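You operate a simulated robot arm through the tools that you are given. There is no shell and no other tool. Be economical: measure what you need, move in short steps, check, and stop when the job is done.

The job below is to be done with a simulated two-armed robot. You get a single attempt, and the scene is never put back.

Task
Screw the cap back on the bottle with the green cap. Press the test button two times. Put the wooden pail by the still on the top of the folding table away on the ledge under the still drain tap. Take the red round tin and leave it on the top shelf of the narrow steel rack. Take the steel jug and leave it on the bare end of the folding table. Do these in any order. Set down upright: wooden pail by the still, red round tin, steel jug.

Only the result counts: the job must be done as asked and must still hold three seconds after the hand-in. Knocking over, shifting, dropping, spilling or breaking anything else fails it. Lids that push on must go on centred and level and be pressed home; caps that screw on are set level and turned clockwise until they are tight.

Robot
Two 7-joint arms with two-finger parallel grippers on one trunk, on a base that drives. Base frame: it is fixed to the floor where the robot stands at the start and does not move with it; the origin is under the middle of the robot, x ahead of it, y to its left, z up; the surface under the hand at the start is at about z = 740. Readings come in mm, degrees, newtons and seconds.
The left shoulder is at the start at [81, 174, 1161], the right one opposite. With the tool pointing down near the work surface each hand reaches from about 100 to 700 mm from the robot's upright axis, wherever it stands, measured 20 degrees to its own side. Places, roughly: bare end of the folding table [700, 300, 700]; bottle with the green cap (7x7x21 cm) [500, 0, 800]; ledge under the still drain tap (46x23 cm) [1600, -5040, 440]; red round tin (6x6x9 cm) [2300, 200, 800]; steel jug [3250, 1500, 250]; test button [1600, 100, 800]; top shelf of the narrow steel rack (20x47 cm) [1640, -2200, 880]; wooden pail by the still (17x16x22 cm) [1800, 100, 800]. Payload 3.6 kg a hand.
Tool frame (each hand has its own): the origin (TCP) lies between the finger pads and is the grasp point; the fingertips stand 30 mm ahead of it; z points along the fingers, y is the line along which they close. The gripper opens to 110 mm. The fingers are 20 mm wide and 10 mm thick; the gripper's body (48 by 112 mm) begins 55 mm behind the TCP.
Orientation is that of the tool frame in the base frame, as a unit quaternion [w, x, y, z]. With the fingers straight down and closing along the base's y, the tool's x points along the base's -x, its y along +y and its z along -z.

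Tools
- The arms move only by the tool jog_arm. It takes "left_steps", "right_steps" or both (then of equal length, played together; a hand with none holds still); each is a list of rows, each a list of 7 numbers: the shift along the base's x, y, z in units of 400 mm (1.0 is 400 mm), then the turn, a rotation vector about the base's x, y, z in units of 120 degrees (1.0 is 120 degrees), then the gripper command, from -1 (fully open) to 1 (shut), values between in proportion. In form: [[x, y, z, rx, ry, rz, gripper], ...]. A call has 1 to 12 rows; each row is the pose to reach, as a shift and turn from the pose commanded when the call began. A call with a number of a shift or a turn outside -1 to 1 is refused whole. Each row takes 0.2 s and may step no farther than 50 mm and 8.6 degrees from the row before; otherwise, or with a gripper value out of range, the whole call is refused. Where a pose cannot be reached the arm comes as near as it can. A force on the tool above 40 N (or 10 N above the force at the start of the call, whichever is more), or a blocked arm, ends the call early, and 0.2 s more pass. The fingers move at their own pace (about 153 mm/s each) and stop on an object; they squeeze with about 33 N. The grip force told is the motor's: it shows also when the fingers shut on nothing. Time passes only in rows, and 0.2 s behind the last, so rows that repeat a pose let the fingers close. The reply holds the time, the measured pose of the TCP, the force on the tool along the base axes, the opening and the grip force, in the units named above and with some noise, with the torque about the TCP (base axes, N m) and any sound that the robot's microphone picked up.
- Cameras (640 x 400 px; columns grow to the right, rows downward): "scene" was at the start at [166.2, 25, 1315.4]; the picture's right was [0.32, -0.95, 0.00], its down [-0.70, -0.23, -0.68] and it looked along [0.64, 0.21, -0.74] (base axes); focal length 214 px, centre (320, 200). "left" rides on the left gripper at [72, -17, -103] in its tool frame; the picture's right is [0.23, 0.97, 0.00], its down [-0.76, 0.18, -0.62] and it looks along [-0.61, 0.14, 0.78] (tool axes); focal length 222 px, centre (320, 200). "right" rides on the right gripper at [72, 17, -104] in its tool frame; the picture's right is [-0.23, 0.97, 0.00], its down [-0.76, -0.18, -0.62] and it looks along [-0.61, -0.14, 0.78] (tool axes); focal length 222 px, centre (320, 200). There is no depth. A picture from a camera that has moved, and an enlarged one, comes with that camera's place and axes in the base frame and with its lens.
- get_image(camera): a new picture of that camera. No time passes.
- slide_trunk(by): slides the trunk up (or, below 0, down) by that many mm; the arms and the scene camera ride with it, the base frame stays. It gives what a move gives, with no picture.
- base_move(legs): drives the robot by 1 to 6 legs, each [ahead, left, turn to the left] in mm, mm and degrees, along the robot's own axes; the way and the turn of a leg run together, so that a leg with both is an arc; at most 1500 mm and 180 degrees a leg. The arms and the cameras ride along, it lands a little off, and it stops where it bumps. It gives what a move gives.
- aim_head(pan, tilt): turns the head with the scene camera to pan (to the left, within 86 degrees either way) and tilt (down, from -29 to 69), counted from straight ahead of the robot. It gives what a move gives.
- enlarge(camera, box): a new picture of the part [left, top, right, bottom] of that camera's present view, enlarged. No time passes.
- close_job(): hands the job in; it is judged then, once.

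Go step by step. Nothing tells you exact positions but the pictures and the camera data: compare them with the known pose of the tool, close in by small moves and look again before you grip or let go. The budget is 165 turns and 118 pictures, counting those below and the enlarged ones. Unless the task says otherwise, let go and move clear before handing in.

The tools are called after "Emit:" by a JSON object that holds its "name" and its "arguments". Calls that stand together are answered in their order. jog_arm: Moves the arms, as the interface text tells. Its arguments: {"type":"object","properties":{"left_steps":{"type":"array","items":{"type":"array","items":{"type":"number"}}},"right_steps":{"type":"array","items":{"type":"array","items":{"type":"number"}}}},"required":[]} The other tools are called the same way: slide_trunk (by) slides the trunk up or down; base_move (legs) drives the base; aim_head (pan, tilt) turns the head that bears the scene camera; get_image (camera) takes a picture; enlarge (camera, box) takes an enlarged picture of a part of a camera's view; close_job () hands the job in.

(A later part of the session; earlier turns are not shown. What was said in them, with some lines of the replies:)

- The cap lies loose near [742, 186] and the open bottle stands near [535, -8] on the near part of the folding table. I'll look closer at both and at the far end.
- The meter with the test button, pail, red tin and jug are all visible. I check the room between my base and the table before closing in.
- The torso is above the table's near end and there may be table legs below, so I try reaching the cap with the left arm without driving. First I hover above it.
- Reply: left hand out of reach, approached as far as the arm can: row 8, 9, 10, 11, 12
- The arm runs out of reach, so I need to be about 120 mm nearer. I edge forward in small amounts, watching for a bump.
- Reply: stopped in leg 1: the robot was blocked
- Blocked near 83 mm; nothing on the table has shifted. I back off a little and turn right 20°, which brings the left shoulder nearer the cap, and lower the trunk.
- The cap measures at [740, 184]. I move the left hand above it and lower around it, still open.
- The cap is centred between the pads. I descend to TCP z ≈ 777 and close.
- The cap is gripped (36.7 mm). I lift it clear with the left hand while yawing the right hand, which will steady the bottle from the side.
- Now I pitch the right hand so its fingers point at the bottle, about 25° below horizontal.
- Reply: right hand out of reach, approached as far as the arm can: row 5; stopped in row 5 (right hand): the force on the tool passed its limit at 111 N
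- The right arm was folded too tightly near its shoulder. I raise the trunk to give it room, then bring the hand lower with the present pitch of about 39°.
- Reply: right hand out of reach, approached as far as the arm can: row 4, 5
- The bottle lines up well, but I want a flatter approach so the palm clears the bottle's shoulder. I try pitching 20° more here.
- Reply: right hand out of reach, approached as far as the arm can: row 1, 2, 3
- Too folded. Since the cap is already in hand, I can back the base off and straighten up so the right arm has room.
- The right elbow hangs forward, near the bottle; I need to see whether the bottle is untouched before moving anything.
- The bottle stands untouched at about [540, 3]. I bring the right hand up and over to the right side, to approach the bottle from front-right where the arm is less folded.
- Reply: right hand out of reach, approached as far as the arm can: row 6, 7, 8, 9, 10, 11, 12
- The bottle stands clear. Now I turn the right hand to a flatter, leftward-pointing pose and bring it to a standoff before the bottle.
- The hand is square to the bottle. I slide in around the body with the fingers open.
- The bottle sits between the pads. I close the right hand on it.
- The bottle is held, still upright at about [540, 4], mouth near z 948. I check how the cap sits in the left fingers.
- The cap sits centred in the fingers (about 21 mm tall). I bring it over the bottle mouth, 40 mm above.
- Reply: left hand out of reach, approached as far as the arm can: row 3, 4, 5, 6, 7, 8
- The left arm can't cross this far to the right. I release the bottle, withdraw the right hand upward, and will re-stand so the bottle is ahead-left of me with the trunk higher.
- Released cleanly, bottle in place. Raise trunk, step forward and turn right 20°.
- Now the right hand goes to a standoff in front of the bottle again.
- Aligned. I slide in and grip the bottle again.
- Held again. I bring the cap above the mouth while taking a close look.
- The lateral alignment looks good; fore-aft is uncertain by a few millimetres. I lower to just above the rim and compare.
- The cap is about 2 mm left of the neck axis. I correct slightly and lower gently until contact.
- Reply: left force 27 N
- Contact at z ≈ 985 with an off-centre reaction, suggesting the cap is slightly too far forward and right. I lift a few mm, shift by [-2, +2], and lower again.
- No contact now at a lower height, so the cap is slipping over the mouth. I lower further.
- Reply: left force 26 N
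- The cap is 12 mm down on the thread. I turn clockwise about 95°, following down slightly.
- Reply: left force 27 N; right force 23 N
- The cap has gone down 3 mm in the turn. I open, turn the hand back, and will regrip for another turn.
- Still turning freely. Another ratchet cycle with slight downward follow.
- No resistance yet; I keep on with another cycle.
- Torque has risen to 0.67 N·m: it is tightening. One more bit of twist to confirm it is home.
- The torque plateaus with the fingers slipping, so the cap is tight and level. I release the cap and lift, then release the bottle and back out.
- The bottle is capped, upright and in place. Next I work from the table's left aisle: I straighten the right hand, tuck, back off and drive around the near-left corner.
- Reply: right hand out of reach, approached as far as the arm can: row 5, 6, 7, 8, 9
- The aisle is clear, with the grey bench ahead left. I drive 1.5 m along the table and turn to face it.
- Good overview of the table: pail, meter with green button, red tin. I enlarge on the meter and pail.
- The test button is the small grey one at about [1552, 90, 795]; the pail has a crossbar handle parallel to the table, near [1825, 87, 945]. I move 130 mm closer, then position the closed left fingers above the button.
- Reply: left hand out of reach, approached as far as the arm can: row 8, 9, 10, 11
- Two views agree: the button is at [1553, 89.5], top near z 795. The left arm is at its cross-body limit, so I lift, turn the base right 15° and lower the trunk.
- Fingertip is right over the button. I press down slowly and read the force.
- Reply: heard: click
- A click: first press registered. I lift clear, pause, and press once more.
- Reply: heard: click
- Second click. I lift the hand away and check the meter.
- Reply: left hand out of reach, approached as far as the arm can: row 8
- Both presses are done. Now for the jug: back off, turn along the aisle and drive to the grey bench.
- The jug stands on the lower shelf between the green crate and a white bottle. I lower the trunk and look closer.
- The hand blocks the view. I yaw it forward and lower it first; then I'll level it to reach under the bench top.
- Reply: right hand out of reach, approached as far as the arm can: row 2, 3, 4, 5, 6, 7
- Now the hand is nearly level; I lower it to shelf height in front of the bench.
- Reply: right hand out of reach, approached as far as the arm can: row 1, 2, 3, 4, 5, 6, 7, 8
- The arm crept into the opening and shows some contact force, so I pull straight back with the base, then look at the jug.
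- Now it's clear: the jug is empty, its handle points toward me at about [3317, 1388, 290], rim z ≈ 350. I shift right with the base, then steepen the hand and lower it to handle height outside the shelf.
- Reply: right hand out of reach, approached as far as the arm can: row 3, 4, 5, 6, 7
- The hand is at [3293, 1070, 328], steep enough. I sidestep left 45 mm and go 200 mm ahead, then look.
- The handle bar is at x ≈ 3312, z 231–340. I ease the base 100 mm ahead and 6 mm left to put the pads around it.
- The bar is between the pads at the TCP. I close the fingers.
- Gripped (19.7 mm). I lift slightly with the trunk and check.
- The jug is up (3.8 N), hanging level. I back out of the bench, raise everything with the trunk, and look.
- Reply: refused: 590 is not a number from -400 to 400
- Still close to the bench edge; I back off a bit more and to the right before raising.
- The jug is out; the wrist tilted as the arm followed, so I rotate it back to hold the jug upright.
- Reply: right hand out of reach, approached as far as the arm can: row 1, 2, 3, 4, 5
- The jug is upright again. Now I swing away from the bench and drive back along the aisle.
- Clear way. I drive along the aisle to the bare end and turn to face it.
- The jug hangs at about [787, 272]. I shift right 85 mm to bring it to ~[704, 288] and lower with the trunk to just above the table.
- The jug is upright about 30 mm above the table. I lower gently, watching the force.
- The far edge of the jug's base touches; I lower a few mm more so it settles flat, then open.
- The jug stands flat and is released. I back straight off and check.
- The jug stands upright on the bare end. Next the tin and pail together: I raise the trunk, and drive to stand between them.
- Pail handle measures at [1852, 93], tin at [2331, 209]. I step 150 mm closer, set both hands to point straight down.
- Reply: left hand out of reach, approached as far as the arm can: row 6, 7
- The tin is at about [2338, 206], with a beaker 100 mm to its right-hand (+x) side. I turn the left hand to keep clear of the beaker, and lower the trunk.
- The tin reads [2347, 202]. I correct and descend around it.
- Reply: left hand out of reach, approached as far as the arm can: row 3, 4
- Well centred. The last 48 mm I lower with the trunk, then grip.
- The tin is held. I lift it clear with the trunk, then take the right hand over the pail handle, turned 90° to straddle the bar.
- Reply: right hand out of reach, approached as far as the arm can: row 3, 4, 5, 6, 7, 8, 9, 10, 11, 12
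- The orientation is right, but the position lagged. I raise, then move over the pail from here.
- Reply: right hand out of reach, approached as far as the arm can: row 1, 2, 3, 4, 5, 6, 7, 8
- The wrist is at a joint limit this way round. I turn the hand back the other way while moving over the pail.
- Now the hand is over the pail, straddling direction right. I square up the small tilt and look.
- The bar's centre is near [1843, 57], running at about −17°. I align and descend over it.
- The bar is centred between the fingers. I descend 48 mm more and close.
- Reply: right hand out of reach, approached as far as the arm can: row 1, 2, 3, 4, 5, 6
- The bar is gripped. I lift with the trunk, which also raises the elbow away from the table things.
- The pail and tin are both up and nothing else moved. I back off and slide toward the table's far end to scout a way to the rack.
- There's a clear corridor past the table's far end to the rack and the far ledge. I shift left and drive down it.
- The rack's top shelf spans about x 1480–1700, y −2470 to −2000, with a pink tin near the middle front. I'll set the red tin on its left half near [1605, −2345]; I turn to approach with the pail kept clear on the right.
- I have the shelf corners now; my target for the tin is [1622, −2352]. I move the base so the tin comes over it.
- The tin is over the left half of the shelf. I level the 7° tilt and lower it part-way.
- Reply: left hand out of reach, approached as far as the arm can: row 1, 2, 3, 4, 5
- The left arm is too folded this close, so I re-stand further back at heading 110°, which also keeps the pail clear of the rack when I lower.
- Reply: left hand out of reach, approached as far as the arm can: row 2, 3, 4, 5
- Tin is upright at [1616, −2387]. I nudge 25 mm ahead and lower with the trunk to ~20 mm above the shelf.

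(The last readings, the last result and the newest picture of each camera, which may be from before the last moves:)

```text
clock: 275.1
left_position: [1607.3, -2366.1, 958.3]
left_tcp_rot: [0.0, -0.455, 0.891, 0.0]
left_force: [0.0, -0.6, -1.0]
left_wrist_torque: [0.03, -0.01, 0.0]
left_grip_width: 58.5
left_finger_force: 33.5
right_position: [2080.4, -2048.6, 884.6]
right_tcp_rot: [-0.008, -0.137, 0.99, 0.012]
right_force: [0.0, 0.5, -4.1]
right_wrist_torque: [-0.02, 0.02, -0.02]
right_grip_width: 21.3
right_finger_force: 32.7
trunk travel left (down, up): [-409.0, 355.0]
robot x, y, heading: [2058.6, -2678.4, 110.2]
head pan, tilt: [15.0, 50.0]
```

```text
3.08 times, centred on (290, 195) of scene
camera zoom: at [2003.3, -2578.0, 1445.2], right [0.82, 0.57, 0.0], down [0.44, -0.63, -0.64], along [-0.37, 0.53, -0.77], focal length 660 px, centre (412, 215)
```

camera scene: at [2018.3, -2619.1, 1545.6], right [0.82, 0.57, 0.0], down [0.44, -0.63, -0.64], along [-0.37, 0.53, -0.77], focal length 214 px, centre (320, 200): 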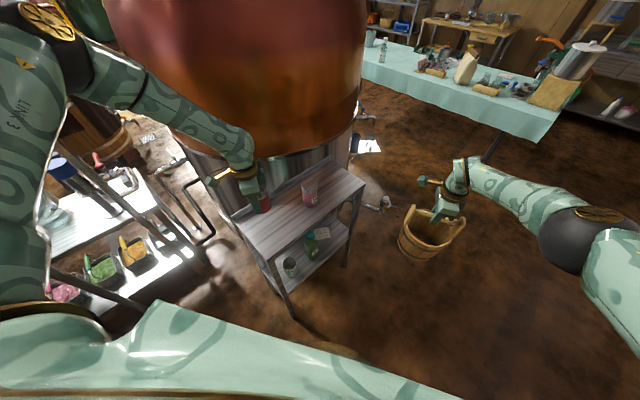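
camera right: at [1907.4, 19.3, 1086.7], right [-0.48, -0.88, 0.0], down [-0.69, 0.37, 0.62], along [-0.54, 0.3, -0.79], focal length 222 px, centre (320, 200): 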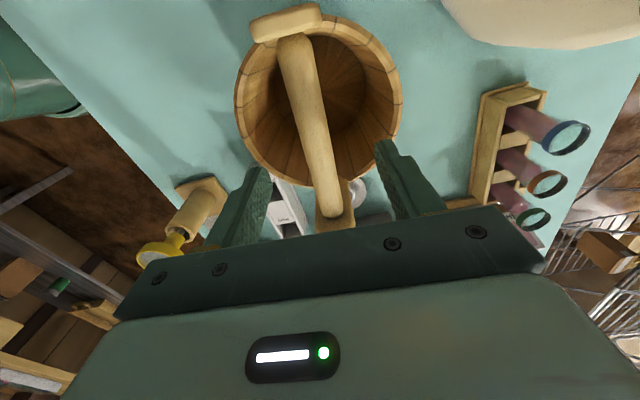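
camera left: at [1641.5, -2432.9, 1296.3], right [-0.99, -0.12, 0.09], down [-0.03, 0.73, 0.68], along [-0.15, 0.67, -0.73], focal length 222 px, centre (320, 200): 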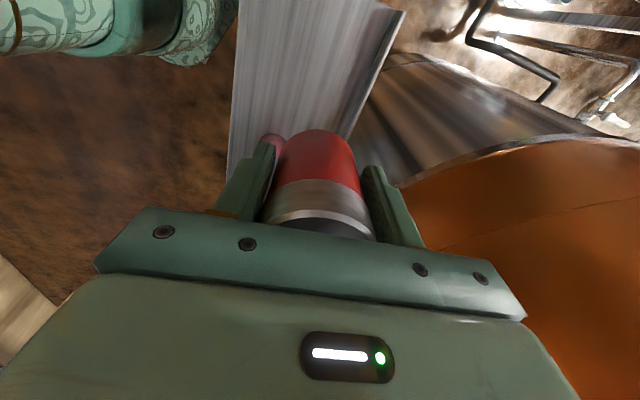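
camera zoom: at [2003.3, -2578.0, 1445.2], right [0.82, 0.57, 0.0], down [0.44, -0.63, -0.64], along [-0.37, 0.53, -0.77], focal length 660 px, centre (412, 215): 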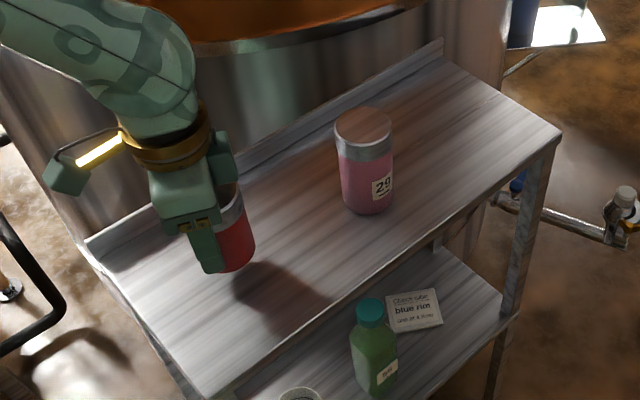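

The tin is well over the shelf. I lower in small steps until contact.

Emit:
{"name": "slide_trunk", "arguments": {"by": -20}}

Emit:
{"name": "slide_trunk", "arguments": {"by": -5}}

Emit:
{"name": "slide_trunk", "arguments": {"by": -4}}

```text
clock: 275.8
left_position: [1607.5, -2364.5, 938.1]
left_tcp_rot: [0.0, -0.455, 0.891, 0.0]
left_force: [0.7, 0.4, -0.7]
left_wrist_torque: [0.04, -0.04, 0.0]
left_grip_width: 58.4
left_finger_force: 33.9
right_position: [2081.0, -2048.1, 864.1]
right_tcp_rot: [-0.007, -0.138, 0.99, 0.011]
right_force: [-0.3, 0.6, -3.9]
right_wrist_torque: [0.01, 0.03, -0.03]
right_grip_width: 21.3
right_finger_force: 33.3
trunk travel left (down, up): [-389.0, 375.0]
robot x, y, heading: [2060.9, -2683.0, 110.0]
head pan, tilt: [15.0, 50.0]
```

```text
clock: 276.3
left_position: [1607.6, -2365.0, 932.7]
left_tcp_rot: [0.001, -0.455, 0.891, 0.001]
left_force: [0.9, 0.0, -2.0]
left_wrist_torque: [0.0, 0.02, -0.01]
left_grip_width: 58.2
left_finger_force: 32.5
right_position: [2079.9, -2047.9, 859.5]
right_tcp_rot: [-0.008, -0.137, 0.99, 0.01]
right_force: [0.3, -1.1, -4.7]
right_wrist_torque: [0.0, 0.01, 0.02]
right_grip_width: 21.2
right_finger_force: 32.7
trunk travel left (down, up): [-384.0, 380.0]
robot x, y, heading: [2058.5, -2682.7, 110.0]
head pan, tilt: [15.0, 50.0]
```

```text
clock: 276.8
left_position: [1607.1, -2364.9, 929.8]
left_tcp_rot: [0.0, -0.454, 0.891, 0.002]
left_force: [-2.4, -1.6, 14.6]
left_wrist_torque: [-0.4, -0.14, -0.09]
left_grip_width: 58.5
left_finger_force: 33.5
right_position: [2080.6, -2048.3, 855.7]
right_tcp_rot: [-0.007, -0.136, 0.991, 0.011]
right_force: [0.3, -0.3, -4.7]
right_wrist_torque: [-0.04, 0.0, -0.03]
right_grip_width: 21.4
right_finger_force: 32.6
trunk travel left (down, up): [-380.0, 384.0]
robot x, y, heading: [2058.7, -2679.6, 110.2]
head pan, tilt: [15.0, 50.0]
```

Contact. I open, then rise straight up with the trunk and check.

Emit:
{"name": "jog_arm", "arguments": {"left_steps": [[0, 0, 0.002, 0, 0, 0, -0.3], [0, 0, 0.002, 0, 0, 0, -0.6], [0, 0, 0.002, 0, 0, 0, -0.6]]}}

Emit:
{"name": "slide_trunk", "arguments": {"by": 190}}

Emit:
{"name": "enlarge", "arguments": {"camera": "scene", "box": [210, 130, 370, 260]}}

```text
clock: 277.6
left_position: [1607.2, -2364.4, 929.4]
left_tcp_rot: [0.0, -0.455, 0.89, 0.001]
left_force: [-0.4, 0.1, 0.4]
left_wrist_torque: [-0.03, 0.04, -0.02]
left_grip_width: 88.1
left_finger_force: 0.0
right_position: [2080.4, -2047.1, 854.7]
right_tcp_rot: [-0.007, -0.137, 0.991, 0.01]
right_force: [0.1, 0.4, -5.3]
right_wrist_torque: [-0.01, 0.03, -0.02]
right_grip_width: 21.5
right_finger_force: 33.2
trunk travel left (down, up): [-380.0, 384.0]
robot x, y, heading: [2058.5, -2678.8, 110.1]
head pan, tilt: [15.0, 50.0]
```

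```text
clock: 279.7
left_position: [1607.2, -2365.2, 1124.8]
left_tcp_rot: [0.001, -0.455, 0.891, 0.006]
left_force: [0.5, 0.3, 0.1]
left_wrist_torque: [-0.03, -0.01, 0.0]
left_grip_width: 87.9
left_finger_force: 0.1
right_position: [2081.0, -2047.8, 1044.2]
right_tcp_rot: [-0.006, -0.136, 0.991, 0.01]
right_force: [0.6, 0.2, -4.7]
right_wrist_torque: [-0.02, -0.01, 0.03]
right_grip_width: 21.5
right_finger_force: 32.4
trunk travel left (down, up): [-570.0, 194.0]
robot x, y, heading: [2060.0, -2680.3, 110.1]
head pan, tilt: [15.0, 50.0]
```

```text
3.08 times, centred on (290, 195) of scene
camera zoom: at [2012.1, -2601.9, 1606.8], right [0.82, 0.57, 0.0], down [0.44, -0.63, -0.64], along [-0.37, 0.53, -0.77], focal length 660 px, centre (412, 215)
```

zoom: 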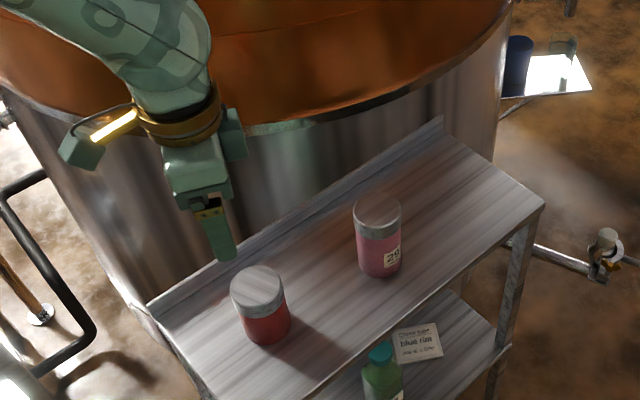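

The red tin stands well. Now the pail: I back away and turn toward the far ledge.

Emit:
{"name": "base_move", "arguments": {"legs": [[-420, 0, 0], [0, 0, 143]]}}

Emit:
{"name": "aim_head", "arguments": {"pan": 0, "tilt": 32}}

Emit:
{"name": "get_image", "arguments": {"camera": "scene"}}

```text
clock: 281.7
left_position: [1735.9, -2738.6, 1140.4]
left_tcp_rot: [0.011, -0.544, 0.838, 0.037]
left_force: [-3.0, -0.7, -0.6]
left_wrist_torque: [0.17, -0.16, -0.01]
left_grip_width: 88.2
left_finger_force: 0.1
right_position: [2163.6, -2280.9, 1065.0]
right_tcp_rot: [0.001, -0.187, 0.981, 0.052]
right_force: [-8.7, -5.8, -7.6]
right_wrist_torque: [-0.08, 0.14, -0.11]
right_grip_width: 21.2
right_finger_force: 33.0
trunk travel left (down, up): [-570.0, 194.0]
robot x, y, heading: [2235.9, -2923.8, 120.7]
head pan, tilt: [15.0, 50.0]
stopped in leg 1: the robot was blocked; the commanded pose is now the measured one
```

```text
clock: 282.5
left_position: [1754.5, -2708.5, 1145.8]
left_tcp_rot: [0.006, -0.535, 0.844, 0.037]
left_force: [0.9, 1.3, 0.7]
left_wrist_torque: [-0.05, 0.02, -0.02]
left_grip_width: 87.8
left_finger_force: 0.0
right_position: [2194.4, -2255.5, 1062.1]
right_tcp_rot: [-0.001, -0.174, 0.983, 0.052]
right_force: [-0.2, 1.0, -5.2]
right_wrist_torque: [0.05, 0.07, 0.02]
right_grip_width: 21.3
right_finger_force: 33.4
trunk travel left (down, up): [-570.0, 194.0]
robot x, y, heading: [2235.6, -2910.8, 119.5]
head pan, tilt: [0.0, 32.0]
```

```text
20 pictures are left
camera scene: at [2191.4, -2815.9, 1633.0], right [0.87, 0.5, 0.0], down [0.26, -0.46, -0.85], along [-0.42, 0.73, -0.53], focal length 214 px, centre (320, 200)
```

scene: 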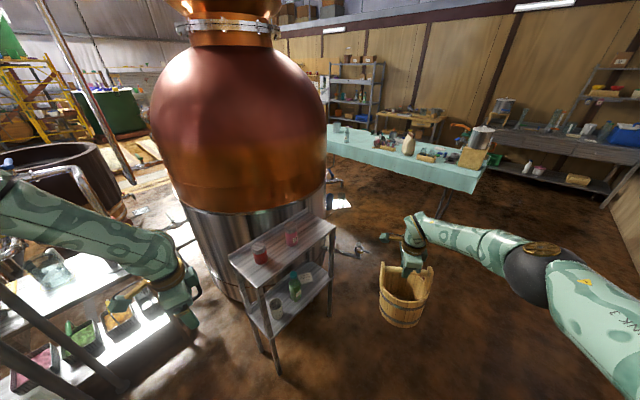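

Something blocked me behind on the right. I look that way before moving on.

Emit:
{"name": "aim_head", "arguments": {"pan": -86, "tilt": 45}}

Emit:
{"name": "get_image", "arguments": {"camera": "scene"}}

```text
clock: 284.1
left_position: [1748.0, -2712.9, 1144.3]
left_tcp_rot: [0.007, -0.534, 0.844, 0.038]
left_force: [-0.2, 0.1, 0.3]
left_wrist_torque: [-0.02, 0.0, 0.0]
left_grip_width: 88.2
left_finger_force: 0.1
right_position: [2188.6, -2261.7, 1063.4]
right_tcp_rot: [0.001, -0.174, 0.983, 0.054]
right_force: [0.3, -0.5, -4.7]
right_wrist_torque: [0.01, 0.09, 0.0]
right_grip_width: 21.3
right_finger_force: 33.1
trunk travel left (down, up): [-570.0, 194.0]
robot x, y, heading: [2233.5, -2915.3, 119.7]
head pan, tilt: [-85.9, 45.0]
```

```text
19 pictures are left
camera scene: at [2296.5, -2855.5, 1613.9], right [0.55, -0.83, 0.0], down [-0.59, -0.39, -0.71], along [0.59, 0.39, -0.71], focal length 214 px, centre (320, 200)
```

scene: 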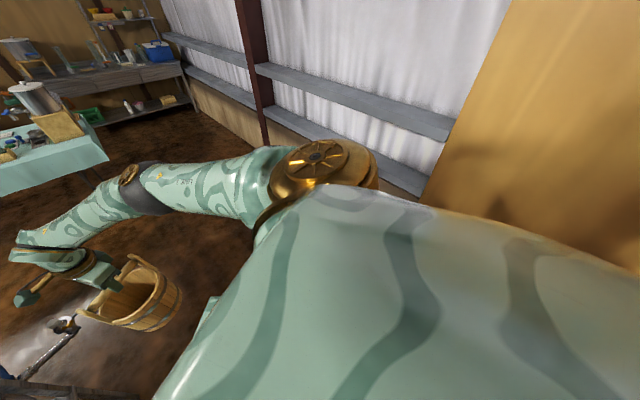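

Nothing visible there, but the ground I came over is free. I move forward-right into the corridor, then turn to face down it.

Emit:
{"name": "base_move", "arguments": {"legs": [[191, -600, 0], [0, -104, 0], [0, 0, 139]]}}

Emit:
{"name": "aim_head", "arguments": {"pan": -8, "tilt": 35}}

Emit:
{"name": "get_image", "arguments": {"camera": "scene"}}

```text
clock: 294.2
left_position: [3003.6, -2869.1, 1143.5]
left_tcp_rot: [0.033, 0.978, 0.207, -0.02]
left_force: [0.6, 1.1, 0.0]
left_wrist_torque: [0.01, -0.04, 0.01]
left_grip_width: 88.1
left_finger_force: 0.0
right_position: [2374.1, -2923.6, 1064.9]
right_tcp_rot: [0.05, 0.982, -0.181, -0.019]
right_force: [-0.3, -0.2, -5.0]
right_wrist_torque: [-0.08, -0.04, 0.01]
right_grip_width: 21.5
right_finger_force: 33.0
trunk travel left (down, up): [-570.0, 194.0]
robot x, y, heading: [2769.1, -2400.0, -101.5]
head pan, tilt: [-85.9, 45.0]
```

```text
clock: 295.7
left_position: [3005.4, -2868.9, 1144.7]
left_tcp_rot: [0.034, 0.978, 0.207, -0.02]
left_force: [0.5, -0.4, -0.9]
left_wrist_torque: [0.03, -0.02, 0.04]
left_grip_width: 87.9
left_finger_force: 0.0
right_position: [2374.4, -2923.7, 1064.2]
right_tcp_rot: [0.049, 0.982, -0.181, -0.02]
right_force: [0.5, 0.3, -4.9]
right_wrist_torque: [-0.06, 0.02, 0.01]
right_grip_width: 21.4
right_finger_force: 33.4
trunk travel left (down, up): [-570.0, 194.0]
robot x, y, heading: [2770.6, -2395.4, -101.1]
head pan, tilt: [-8.0, 35.0]
```

```text
18 pictures are left
camera scene: at [2737.4, -2498.2, 1628.7], right [-0.94, 0.33, 0.0], down [0.19, 0.54, -0.82], along [-0.27, -0.77, -0.57], focal length 214 px, centre (320, 200)
```

scene: 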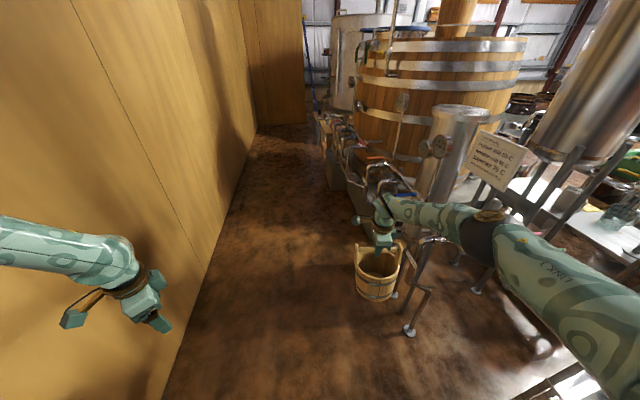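

Emit:
{"name": "enlarge", "arguments": {"camera": "scene", "box": [290, 90, 450, 190]}}

```text
4.00 times, centred on (370, 140) of scene
camera zoom: at [2737.4, -2498.2, 1628.7], right [-0.94, 0.33, 0.0], down [0.19, 0.54, -0.82], along [-0.27, -0.77, -0.57], focal length 858 px, centre (120, 440)
```

zoom: 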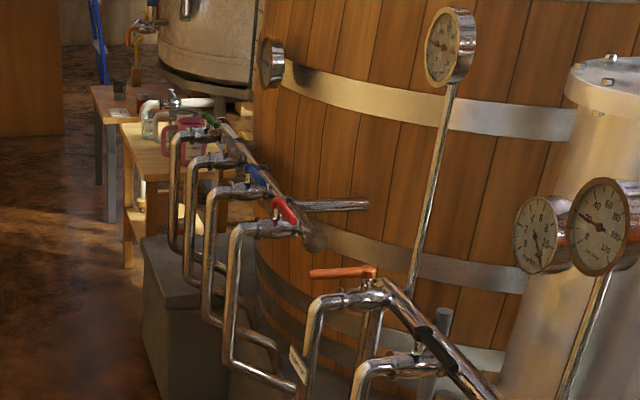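

The ledge is the grey plinth at about [1608, −5045], beyond the tap manifold. I drive closer along the corridor and look.

Emit:
{"name": "base_move", "arguments": {"legs": [[1500, 0, 0], [350, 0, 0]]}}

Emit:
{"name": "aim_head", "arguments": {"pan": -35, "tilt": 40}}

Emit:
{"name": "get_image", "arguments": {"camera": "scene"}}

```text
clock: 305.0
left_position: [2640.3, -4691.9, 1144.4]
left_tcp_rot: [0.034, 0.979, 0.202, -0.019]
left_force: [-0.7, 0.1, 0.3]
left_wrist_torque: [0.01, 0.0, 0.0]
left_grip_width: 87.9
left_finger_force: 0.0
right_position: [2010.8, -4740.4, 1063.9]
right_tcp_rot: [0.049, 0.981, -0.185, -0.02]
right_force: [0.1, -0.4, -5.3]
right_wrist_torque: [-0.03, -0.03, 0.02]
right_grip_width: 21.2
right_finger_force: 33.0
trunk travel left (down, up): [-570.0, 194.0]
robot x, y, heading: [2410.8, -4219.3, -101.9]
head pan, tilt: [-8.0, 35.0]
```

```text
clock: 305.9
left_position: [2641.1, -4690.8, 1144.9]
left_tcp_rot: [0.034, 0.979, 0.202, -0.02]
left_force: [-0.5, 0.9, 0.2]
left_wrist_torque: [0.02, 0.0, 0.02]
left_grip_width: 87.8
left_finger_force: 0.1
right_position: [2011.6, -4739.3, 1064.7]
right_tcp_rot: [0.049, 0.981, -0.185, -0.02]
right_force: [0.3, -0.1, -4.7]
right_wrist_torque: [-0.04, -0.03, 0.01]
right_grip_width: 21.7
right_finger_force: 32.9
trunk travel left (down, up): [-570.0, 194.0]
robot x, y, heading: [2411.4, -4218.9, -101.7]
head pan, tilt: [-35.0, 40.0]
```

```text
16 pictures are left
camera scene: at [2345.5, -4292.7, 1621.2], right [-0.69, 0.73, 0.0], down [0.47, 0.44, -0.77], along [-0.56, -0.53, -0.64], focal length 214 px, centre (320, 200)
```

scene: 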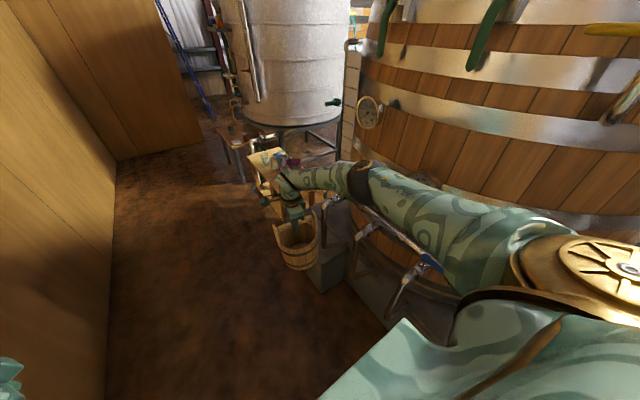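

Emit:
{"name": "enlarge", "arguments": {"camera": "scene", "box": [240, 140, 440, 310]}}

```text
2.35 times, centred on (340, 225) of scene
camera zoom: at [2345.5, -4292.7, 1621.2], right [-0.69, 0.73, 0.0], down [0.47, 0.44, -0.77], along [-0.56, -0.53, -0.64], focal length 505 px, centre (273, 141)
```

zoom: 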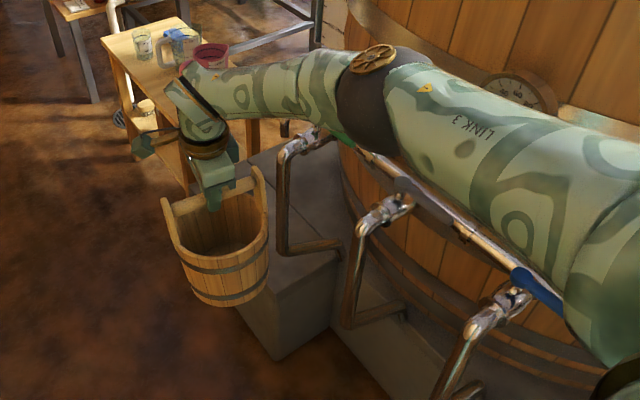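

The ledge block is visible; its near part is crossed by a pipe, so I aim for its free far half near [1590, −5100]. I drive ahead past it and turn to face the tun.

Emit:
{"name": "base_move", "arguments": {"legs": [[1300, 0, 0], [0, 0, -90]]}}

Emit:
{"name": "aim_head", "arguments": {"pan": -15, "tilt": 55}}

Emit:
{"name": "get_image", "arguments": {"camera": "scene"}}

```text
clock: 316.3
left_position: [1675.1, -5726.5, 1144.6]
left_tcp_rot: [0.01, 0.837, -0.546, -0.038]
left_force: [-0.2, -0.2, 0.5]
left_wrist_torque: [-0.01, 0.0, 0.01]
left_grip_width: 88.0
left_finger_force: 0.0
right_position: [1623.5, -5097.2, 1063.8]
right_tcp_rot: [-0.021, -0.565, 0.823, 0.049]
right_force: [0.1, -0.1, -5.7]
right_wrist_torque: [-0.08, 0.06, 0.0]
right_grip_width: 21.5
right_finger_force: 33.1
trunk travel left (down, up): [-570.0, 194.0]
robot x, y, heading: [2143.8, -5489.5, 168.4]
head pan, tilt: [-35.0, 40.0]
```

```text
clock: 317.1
left_position: [1675.6, -5726.8, 1145.0]
left_tcp_rot: [0.01, 0.837, -0.546, -0.037]
left_force: [-0.1, 0.1, -0.4]
left_wrist_torque: [-0.01, 0.03, -0.03]
left_grip_width: 87.9
left_finger_force: 0.1
right_position: [1624.5, -5097.3, 1064.0]
right_tcp_rot: [-0.021, -0.565, 0.823, 0.05]
right_force: [-0.4, 0.0, -5.6]
right_wrist_torque: [-0.07, 0.06, 0.0]
right_grip_width: 21.5
right_finger_force: 32.9
trunk travel left (down, up): [-570.0, 194.0]
robot x, y, heading: [2145.6, -5495.0, 168.3]
head pan, tilt: [-15.0, 55.0]
```

```text
14 pictures are left
camera scene: at [2067.7, -5456.3, 1600.5], right [0.45, 0.89, 0.0], down [0.73, -0.37, -0.57], along [-0.51, 0.26, -0.82], focal length 214 px, centre (320, 200)
```

scene: 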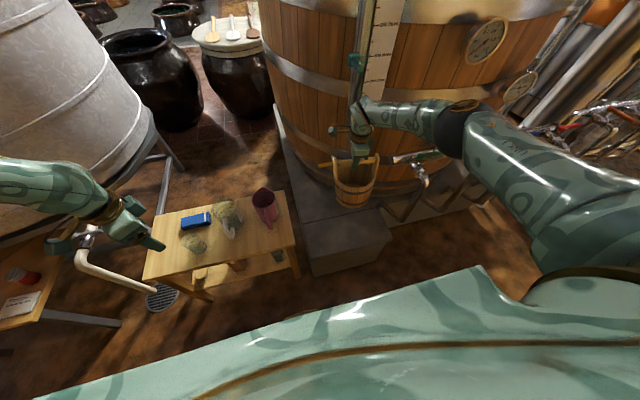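

The ledge top runs from about [1649, −5323] to [1769, −4856] along its front, 23 cm deep; the pail hangs over its middle-far part. I level the 6° tilt and go 30 mm further in.

Emit:
{"name": "jog_arm", "arguments": {"right_steps": [[0, 0, 0, -0.014, -0.022, 0, 1], [0, 0, 0, -0.028, -0.0435, 0, 1], [0, 0, 0, -0.028, -0.0435, 0, 1]]}}

Emit:
{"name": "base_move", "arguments": {"legs": [[30, 0, 0]]}}

Emit:
{"name": "slide_trunk", "arguments": {"by": -250}}

Emit:
{"name": "get_image", "arguments": {"camera": "scene"}}

```text
clock: 317.9
left_position: [1675.5, -5724.4, 1145.6]
left_tcp_rot: [0.01, 0.837, -0.546, -0.037]
left_force: [1.0, 0.5, -0.9]
left_wrist_torque: [-0.01, -0.02, -0.02]
left_grip_width: 87.9
left_finger_force: 0.0
right_position: [1624.2, -5097.0, 1063.9]
right_tcp_rot: [-0.001, -0.565, 0.825, -0.002]
right_force: [-0.1, -0.9, -4.9]
right_wrist_torque: [-0.03, 0.13, 0.03]
right_grip_width: 21.7
right_finger_force: 33.3
trunk travel left (down, up): [-570.0, 194.0]
robot x, y, heading: [2146.5, -5495.7, 168.5]
head pan, tilt: [-15.0, 55.0]
```

```text
clock: 318.7
left_position: [1650.8, -5721.2, 1146.3]
left_tcp_rot: [0.011, 0.836, -0.547, -0.04]
left_force: [-0.1, -0.5, 0.0]
left_wrist_torque: [0.0, 0.04, -0.02]
left_grip_width: 88.1
left_finger_force: 0.1
right_position: [1597.3, -5092.2, 1067.3]
right_tcp_rot: [-0.002, -0.565, 0.825, 0.001]
right_force: [0.7, -0.5, -4.2]
right_wrist_torque: [-0.01, 0.12, 0.0]
right_grip_width: 21.0
right_finger_force: 32.7
trunk travel left (down, up): [-570.0, 194.0]
robot x, y, heading: [2117.7, -5486.7, 168.6]
head pan, tilt: [-15.0, 55.0]
```

```text
clock: 321.3
left_position: [1646.6, -5721.5, 895.1]
left_tcp_rot: [0.01, 0.837, -0.546, -0.038]
left_force: [-0.2, -0.4, -0.1]
left_wrist_torque: [0.03, 0.02, 0.0]
left_grip_width: 88.2
left_finger_force: 0.1
right_position: [1594.8, -5090.4, 816.8]
right_tcp_rot: [0.0, -0.566, 0.824, -0.001]
right_force: [0.4, 0.2, -5.2]
right_wrist_torque: [-0.02, 0.09, -0.02]
right_grip_width: 21.3
right_finger_force: 33.4
trunk travel left (down, up): [-320.0, 444.0]
robot x, y, heading: [2117.1, -5483.1, 168.7]
head pan, tilt: [-15.0, 55.0]
```

```text
13 pictures are left
camera scene: at [1985.0, -5439.6, 1348.5], right [0.45, 0.9, 0.0], down [0.73, -0.37, -0.57], along [-0.51, 0.26, -0.82], focal length 214 px, centre (320, 200)
```

scene: 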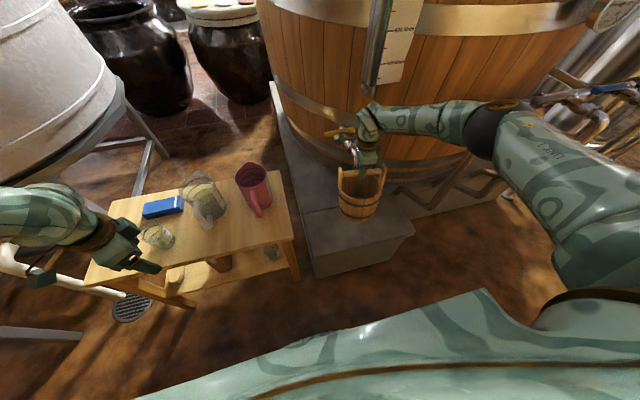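

The pail is centred on the ledge. The left hand hangs over the small table's jars, so I raise it, and check the tap near the right hand.

Emit:
{"name": "jog_arm", "arguments": {"left_steps": [[0, 0, 0.1, 0, 0, 0, -0.6], [0, 0, 0.2, 0, 0, 0, -0.6], [0.03, 0, 0.3, 0, 0, 0, -0.6], [0.06, 0, 0.4, 0, 0, 0, -0.6], [0.09, 0, 0.5, 0, 0, 0, -0.6]]}}

Emit:
{"name": "enlarge", "arguments": {"camera": "scene", "box": [290, 90, 430, 290]}}

Emit:
{"name": "get_image", "arguments": {"camera": "right"}}

```text
clock: 322.5
left_position: [1682.9, -5721.4, 1093.8]
left_tcp_rot: [0.011, 0.836, -0.547, -0.038]
left_force: [0.8, -0.5, 0.0]
left_wrist_torque: [-0.02, 0.05, 0.01]
left_grip_width: 88.2
left_finger_force: 0.0
right_position: [1595.1, -5090.4, 813.8]
right_tcp_rot: [0.0, -0.567, 0.824, 0.0]
right_force: [-0.2, 0.9, -4.2]
right_wrist_torque: [0.01, 0.13, 0.01]
right_grip_width: 21.1
right_finger_force: 33.0
trunk travel left (down, up): [-320.0, 444.0]
robot x, y, heading: [2114.1, -5487.7, 168.7]
head pan, tilt: [-15.0, 55.0]
```

```text
2.00 times, centred on (360, 190) of scene
camera zoom: at [1985.9, -5439.6, 1348.5], right [0.45, 0.9, 0.0], down [0.73, -0.37, -0.57], along [-0.51, 0.26, -0.82], focal length 429 px, centre (240, 220)
```

zoom: 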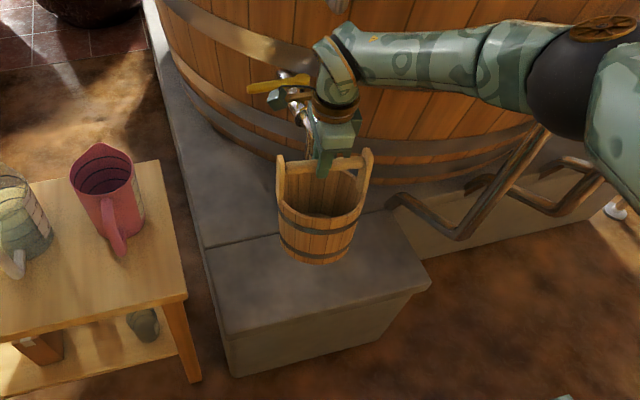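

```text
11 pictures are left
camera right: at [1553.8, -5153.5, 918.7], right [-0.83, 0.56, 0.0], down [0.44, 0.65, 0.62], along [0.35, 0.51, -0.78], focal length 222 px, centre (320, 200)
```

right: 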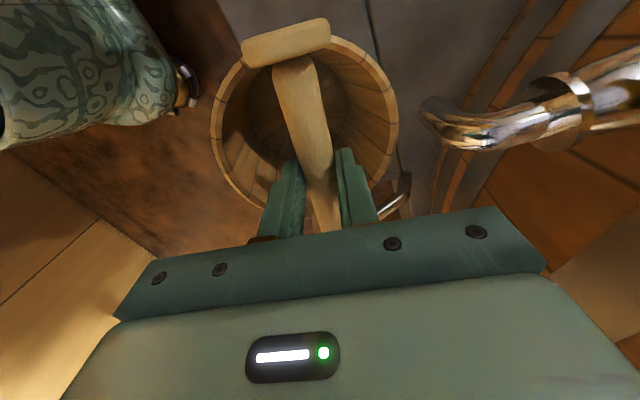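

The tap spout is too near the hand for lowering here. I shift 80 mm along the ledge (left), then lower.

Emit:
{"name": "base_move", "arguments": {"legs": [[0, 80, 0]]}}

Emit:
{"name": "slide_trunk", "arguments": {"by": -100}}

Emit:
{"name": "enlarge", "arguments": {"camera": "scene", "box": [260, 90, 440, 290]}}

```text
clock: 323.6
left_position: [1664.1, -5802.3, 1092.9]
left_tcp_rot: [0.008, 0.836, -0.547, -0.038]
left_force: [0.4, -0.2, 0.1]
left_wrist_torque: [0.04, -0.03, 0.04]
left_grip_width: 87.9
left_finger_force: 0.1
right_position: [1579.1, -5170.7, 815.7]
right_tcp_rot: [0.001, -0.567, 0.824, -0.001]
right_force: [0.5, 0.0, -5.5]
right_wrist_torque: [-0.02, 0.14, -0.01]
right_grip_width: 21.5
right_finger_force: 33.4
trunk travel left (down, up): [-320.0, 444.0]
robot x, y, heading: [2099.8, -5565.8, 168.7]
head pan, tilt: [-15.0, 55.0]
```

```text
clock: 324.9
left_position: [1667.1, -5800.1, 994.1]
left_tcp_rot: [0.009, 0.837, -0.546, -0.038]
left_force: [-0.4, -0.3, -0.9]
left_wrist_torque: [-0.02, 0.02, 0.04]
left_grip_width: 88.0
left_finger_force: 0.2
right_position: [1578.1, -5170.8, 715.0]
right_tcp_rot: [-0.001, -0.566, 0.824, -0.001]
right_force: [-0.7, -0.4, -4.4]
right_wrist_torque: [-0.01, 0.1, 0.02]
right_grip_width: 21.3
right_finger_force: 33.2
trunk travel left (down, up): [-220.0, 544.0]
robot x, y, heading: [2101.8, -5564.5, 169.0]
head pan, tilt: [-15.0, 55.0]
```

```text
2.00 times, centred on (350, 190) of scene
camera zoom: at [1924.7, -5509.8, 1245.8], right [0.45, 0.9, 0.0], down [0.73, -0.36, -0.57], along [-0.51, 0.26, -0.82], focal length 429 px, centre (260, 220)
```

zoom: 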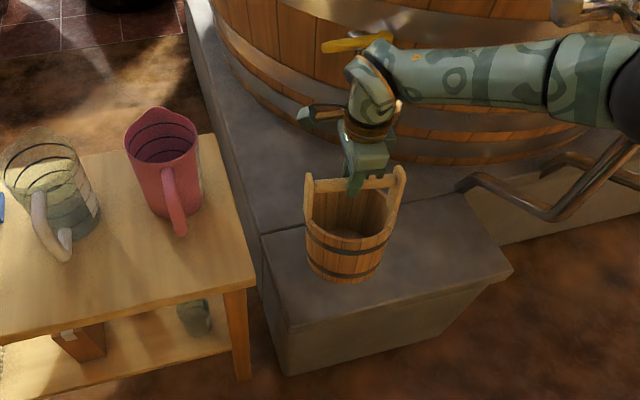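

Clear of the tap, pail well over the ledge. I lower to just above contact and then in small steps.

Emit:
{"name": "slide_trunk", "arguments": {"by": -55}}

Emit:
{"name": "slide_trunk", "arguments": {"by": -10}}

Emit:
{"name": "enlarge", "arguments": {"camera": "scene", "box": [240, 90, 420, 290]}}

```text
clock: 325.9
left_position: [1667.3, -5800.5, 940.3]
left_tcp_rot: [0.009, 0.837, -0.546, -0.038]
left_force: [-0.1, 0.3, 0.0]
left_wrist_torque: [0.01, 0.01, -0.04]
left_grip_width: 87.9
left_finger_force: 0.0
right_position: [1578.7, -5170.7, 658.9]
right_tcp_rot: [-0.001, -0.566, 0.824, 0.0]
right_force: [0.3, -0.5, -4.6]
right_wrist_torque: [-0.01, 0.09, -0.02]
right_grip_width: 21.5
right_finger_force: 32.9
trunk travel left (down, up): [-165.0, 599.0]
robot x, y, heading: [2101.0, -5563.0, 168.5]
head pan, tilt: [-15.0, 55.0]
```

```text
clock: 326.4
left_position: [1665.0, -5799.8, 929.1]
left_tcp_rot: [0.01, 0.837, -0.546, -0.038]
left_force: [1.0, 0.2, 0.0]
left_wrist_torque: [0.01, -0.03, 0.01]
left_grip_width: 88.2
left_finger_force: 0.1
right_position: [1579.4, -5171.0, 649.6]
right_tcp_rot: [-0.001, -0.566, 0.824, -0.002]
right_force: [-0.2, 1.1, -3.4]
right_wrist_torque: [0.03, 0.14, -0.02]
right_grip_width: 21.3
right_finger_force: 32.9
trunk travel left (down, up): [-155.0, 609.0]
robot x, y, heading: [2101.5, -5566.5, 168.3]
head pan, tilt: [-15.0, 55.0]
```

```text
2.00 times, centred on (330, 190) of scene
camera zoom: at [1889.4, -5502.6, 1177.5], right [0.45, 0.9, 0.0], down [0.73, -0.36, -0.57], along [-0.51, 0.26, -0.82], focal length 429 px, centre (300, 220)
```

zoom: 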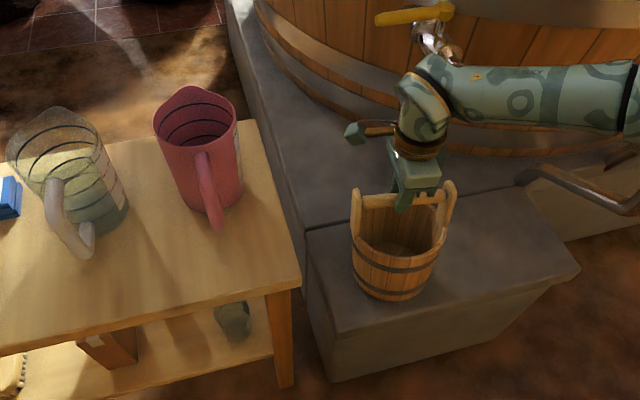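

The pail is nearly down; I nudge it 20 mm deeper onto the ledge and continue.

Emit:
{"name": "base_move", "arguments": {"legs": [[20, 0, 0]]}}

Emit:
{"name": "slide_trunk", "arguments": {"by": -5}}

Emit:
{"name": "slide_trunk", "arguments": {"by": -4}}

```text
clock: 327.2
left_position: [1645.1, -5795.7, 927.8]
left_tcp_rot: [0.009, 0.837, -0.547, -0.037]
left_force: [-0.4, -0.1, -0.1]
left_wrist_torque: [0.03, 0.0, 0.0]
left_grip_width: 88.1
left_finger_force: 0.0
right_position: [1558.6, -5166.4, 647.7]
right_tcp_rot: [0.001, -0.565, 0.825, -0.002]
right_force: [-0.9, 0.0, -6.0]
right_wrist_torque: [0.0, 0.11, 0.01]
right_grip_width: 21.3
right_finger_force: 33.6
trunk travel left (down, up): [-155.0, 609.0]
robot x, y, heading: [2082.1, -5565.0, 168.3]
head pan, tilt: [-15.0, 55.0]
```

```text
clock: 327.8
left_position: [1646.6, -5796.8, 924.7]
left_tcp_rot: [0.009, 0.836, -0.547, -0.038]
left_force: [-0.2, -0.3, 0.2]
left_wrist_torque: [0.0, 0.02, 0.02]
left_grip_width: 88.2
left_finger_force: 0.0
right_position: [1559.6, -5166.8, 645.4]
right_tcp_rot: [0.0, -0.566, 0.824, 0.0]
right_force: [3.3, -1.0, 9.1]
right_wrist_torque: [0.11, -0.3, -0.04]
right_grip_width: 21.5
right_finger_force: 33.0
trunk travel left (down, up): [-150.0, 614.0]
robot x, y, heading: [2077.7, -5561.1, 168.4]
head pan, tilt: [-15.0, 55.0]
```

```text
clock: 328.3
left_position: [1648.4, -5798.4, 920.9]
left_tcp_rot: [0.01, 0.836, -0.547, -0.04]
left_force: [0.6, -0.8, -0.7]
left_wrist_torque: [-0.01, 0.03, -0.02]
left_grip_width: 88.0
left_finger_force: 0.1
right_position: [1558.9, -5169.4, 645.6]
right_tcp_rot: [-0.003, -0.566, 0.824, 0.001]
right_force: [6.6, -4.0, 33.4]
right_wrist_torque: [0.05, -0.17, -0.07]
right_grip_width: 21.7
right_finger_force: 33.0
trunk travel left (down, up): [-146.0, 618.0]
robot x, y, heading: [2078.1, -5562.2, 168.6]
head pan, tilt: [-15.0, 55.0]
```

Firm contact. I ease up 3 mm and open the fingers.

Emit:
{"name": "slide_trunk", "arguments": {"by": 3}}

Emit:
{"name": "jog_arm", "arguments": {"right_steps": [[0, 0, 0, 0, 0, 0, 0.3], [0, 0, 0, 0, 0, 0, 0], [0, 0, 0, 0, 0, 0, -0.2], [0, 0, 0, 0, 0, 0, -0.2]]}}

Emit:
{"name": "get_image", "arguments": {"camera": "right"}}

```text
clock: 328.8
left_position: [1648.4, -5797.9, 922.3]
left_tcp_rot: [0.009, 0.837, -0.546, -0.04]
left_force: [1.1, 0.0, -0.2]
left_wrist_torque: [-0.03, 0.0, -0.03]
left_grip_width: 88.1
left_finger_force: 0.0
right_position: [1559.8, -5167.8, 644.0]
right_tcp_rot: [-0.001, -0.567, 0.824, 0.001]
right_force: [2.1, -6.9, 21.1]
right_wrist_torque: [-0.84, 0.2, 0.12]
right_grip_width: 21.2
right_finger_force: 32.5
trunk travel left (down, up): [-149.0, 615.0]
robot x, y, heading: [2081.9, -5561.8, 168.7]
head pan, tilt: [-15.0, 55.0]
```

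```text
clock: 329.8
left_position: [1645.6, -5797.9, 922.4]
left_tcp_rot: [0.009, 0.836, -0.547, -0.037]
left_force: [-0.3, -1.4, -1.1]
left_wrist_torque: [0.02, 0.02, -0.02]
left_grip_width: 87.9
left_finger_force: 0.1
right_position: [1558.9, -5165.2, 643.5]
right_tcp_rot: [0.0, -0.566, 0.824, -0.002]
right_force: [0.9, 0.1, 0.1]
right_wrist_torque: [0.0, -0.04, -0.03]
right_grip_width: 66.6
right_finger_force: 0.7
trunk travel left (down, up): [-149.0, 615.0]
robot x, y, heading: [2082.5, -5557.2, 168.6]
head pan, tilt: [-15.0, 55.0]
```

```text
8 pictures are left
camera right: at [1517.6, -5229.0, 747.0], right [-0.83, 0.56, 0.0], down [0.44, 0.65, 0.62], along [0.35, 0.51, -0.78], focal length 222 px, centre (320, 200)
```

right: 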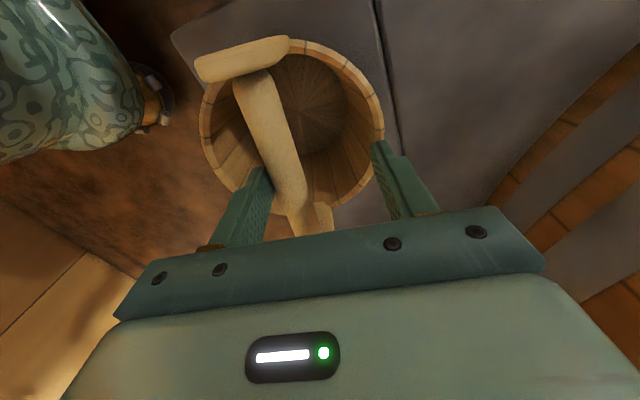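

The pail stands; the bar is close to one finger, so I shift the hand 14 mm to centre it, then rise.

Emit:
{"name": "jog_arm", "arguments": {"right_steps": [[0.015, -0.01, 0, 0, 0, 0, -0.3], [0.03, -0.02, 0, 0, 0, 0, -0.3], [0.03, -0.02, 0, 0, 0, 0, -0.3]]}}

Emit:
{"name": "slide_trunk", "arguments": {"by": 100}}

Emit:
{"name": "enlarge", "arguments": {"camera": "scene", "box": [240, 70, 440, 290]}}

```text
clock: 330.6
left_position: [1646.0, -5798.0, 921.7]
left_tcp_rot: [0.01, 0.836, -0.547, -0.038]
left_force: [0.7, 0.6, 0.0]
left_wrist_torque: [0.01, -0.01, -0.01]
left_grip_width: 87.8
left_finger_force: 0.1
right_position: [1571.0, -5174.8, 644.2]
right_tcp_rot: [0.0, -0.566, 0.825, -0.001]
right_force: [-0.2, 0.7, -0.1]
right_wrist_torque: [-0.02, -0.02, 0.01]
right_grip_width: 71.5
right_finger_force: 0.1
trunk travel left (down, up): [-149.0, 615.0]
robot x, y, heading: [2083.9, -5559.7, 168.6]
head pan, tilt: [-15.0, 55.0]
```

```text
clock: 332.0
left_position: [1644.6, -5796.6, 1021.5]
left_tcp_rot: [0.01, 0.837, -0.546, -0.037]
left_force: [0.5, -0.1, -0.3]
left_wrist_torque: [-0.01, -0.03, 0.0]
left_grip_width: 87.9
left_finger_force: 0.1
right_position: [1570.4, -5174.3, 742.6]
right_tcp_rot: [-0.001, -0.567, 0.824, -0.001]
right_force: [-0.5, -1.1, -0.9]
right_wrist_torque: [-0.01, -0.04, -0.01]
right_grip_width: 71.4
right_finger_force: 0.0
trunk travel left (down, up): [-249.0, 515.0]
robot x, y, heading: [2079.5, -5563.0, 168.6]
head pan, tilt: [-15.0, 55.0]
```

```text
1.82 times, centred on (340, 180) of scene
camera zoom: at [1918.3, -5508.7, 1275.4], right [0.45, 0.9, 0.0], down [0.73, -0.36, -0.57], along [-0.51, 0.26, -0.82], focal length 390 px, centre (284, 236)
```

zoom: 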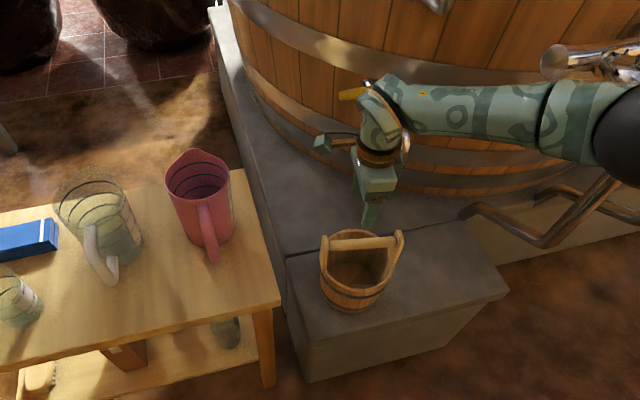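

The pail stands upright on the ledge under the tap. I back straight out to clear the tap, and take a last look.

Emit:
{"name": "base_move", "arguments": {"legs": [[-220, 0, 0]]}}

Emit:
{"name": "enlarge", "arguments": {"camera": "scene", "box": [200, 60, 440, 290]}}

```text
clock: 333.7
left_position: [1863.4, -5839.0, 1022.3]
left_tcp_rot: [0.01, 0.835, -0.548, -0.039]
left_force: [1.1, 0.3, -0.1]
left_wrist_torque: [0.0, -0.01, 0.02]
left_grip_width: 87.8
left_finger_force: 0.0
right_position: [1791.7, -5217.3, 744.0]
right_tcp_rot: [-0.001, -0.564, 0.826, -0.001]
right_force: [0.7, -0.7, 0.4]
right_wrist_torque: [0.03, 0.02, -0.01]
right_grip_width: 71.6
right_finger_force: 0.0
trunk travel left (down, up): [-249.0, 515.0]
robot x, y, heading: [2297.9, -5598.1, 168.5]
head pan, tilt: [-15.0, 55.0]
```

```text
1.74 times, centred on (320, 175) of scene
camera zoom: at [2138.9, -5553.1, 1275.9], right [0.45, 0.89, 0.0], down [0.73, -0.37, -0.57], along [-0.51, 0.26, -0.82], focal length 373 px, centre (320, 244)
```

zoom: 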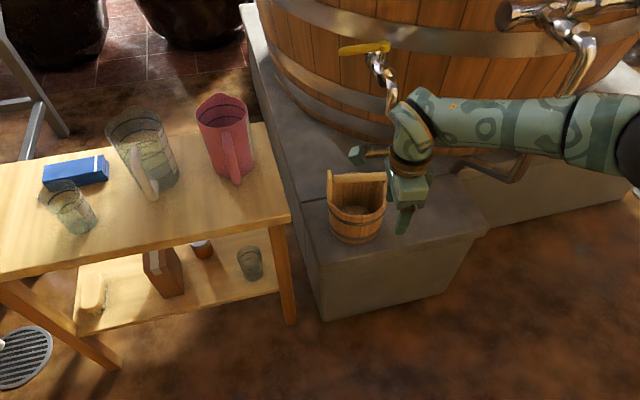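

All five jobs look done and both hands are clear. The pail is upright on the ledge, and the tin, jug and capped bottle stood upright when I left them.

Emit:
{"name": "close_job", "arguments": {}}

```text
The job is handed in.
```

I've handed the job in with all five tasks done.

- **Bottle:** the green cap is screwed on and tight. Torque rose to about 0.67 N·m before the fingers slipped.
- **Test button:** pressed twice, with a click heard each time.
- **Steel jug:** standing upright on the bare end of the folding table.
- **Red tin:** standing upright on the top shelf of the narrow steel rack.
- **Wooden pail:** standing upright on the ledge under the still drain tap.

While backing away from the rack, the base bumped something I could not see behind me. I saw nothing knocked over in the pictures afterwards, but I could not check that spot directly.
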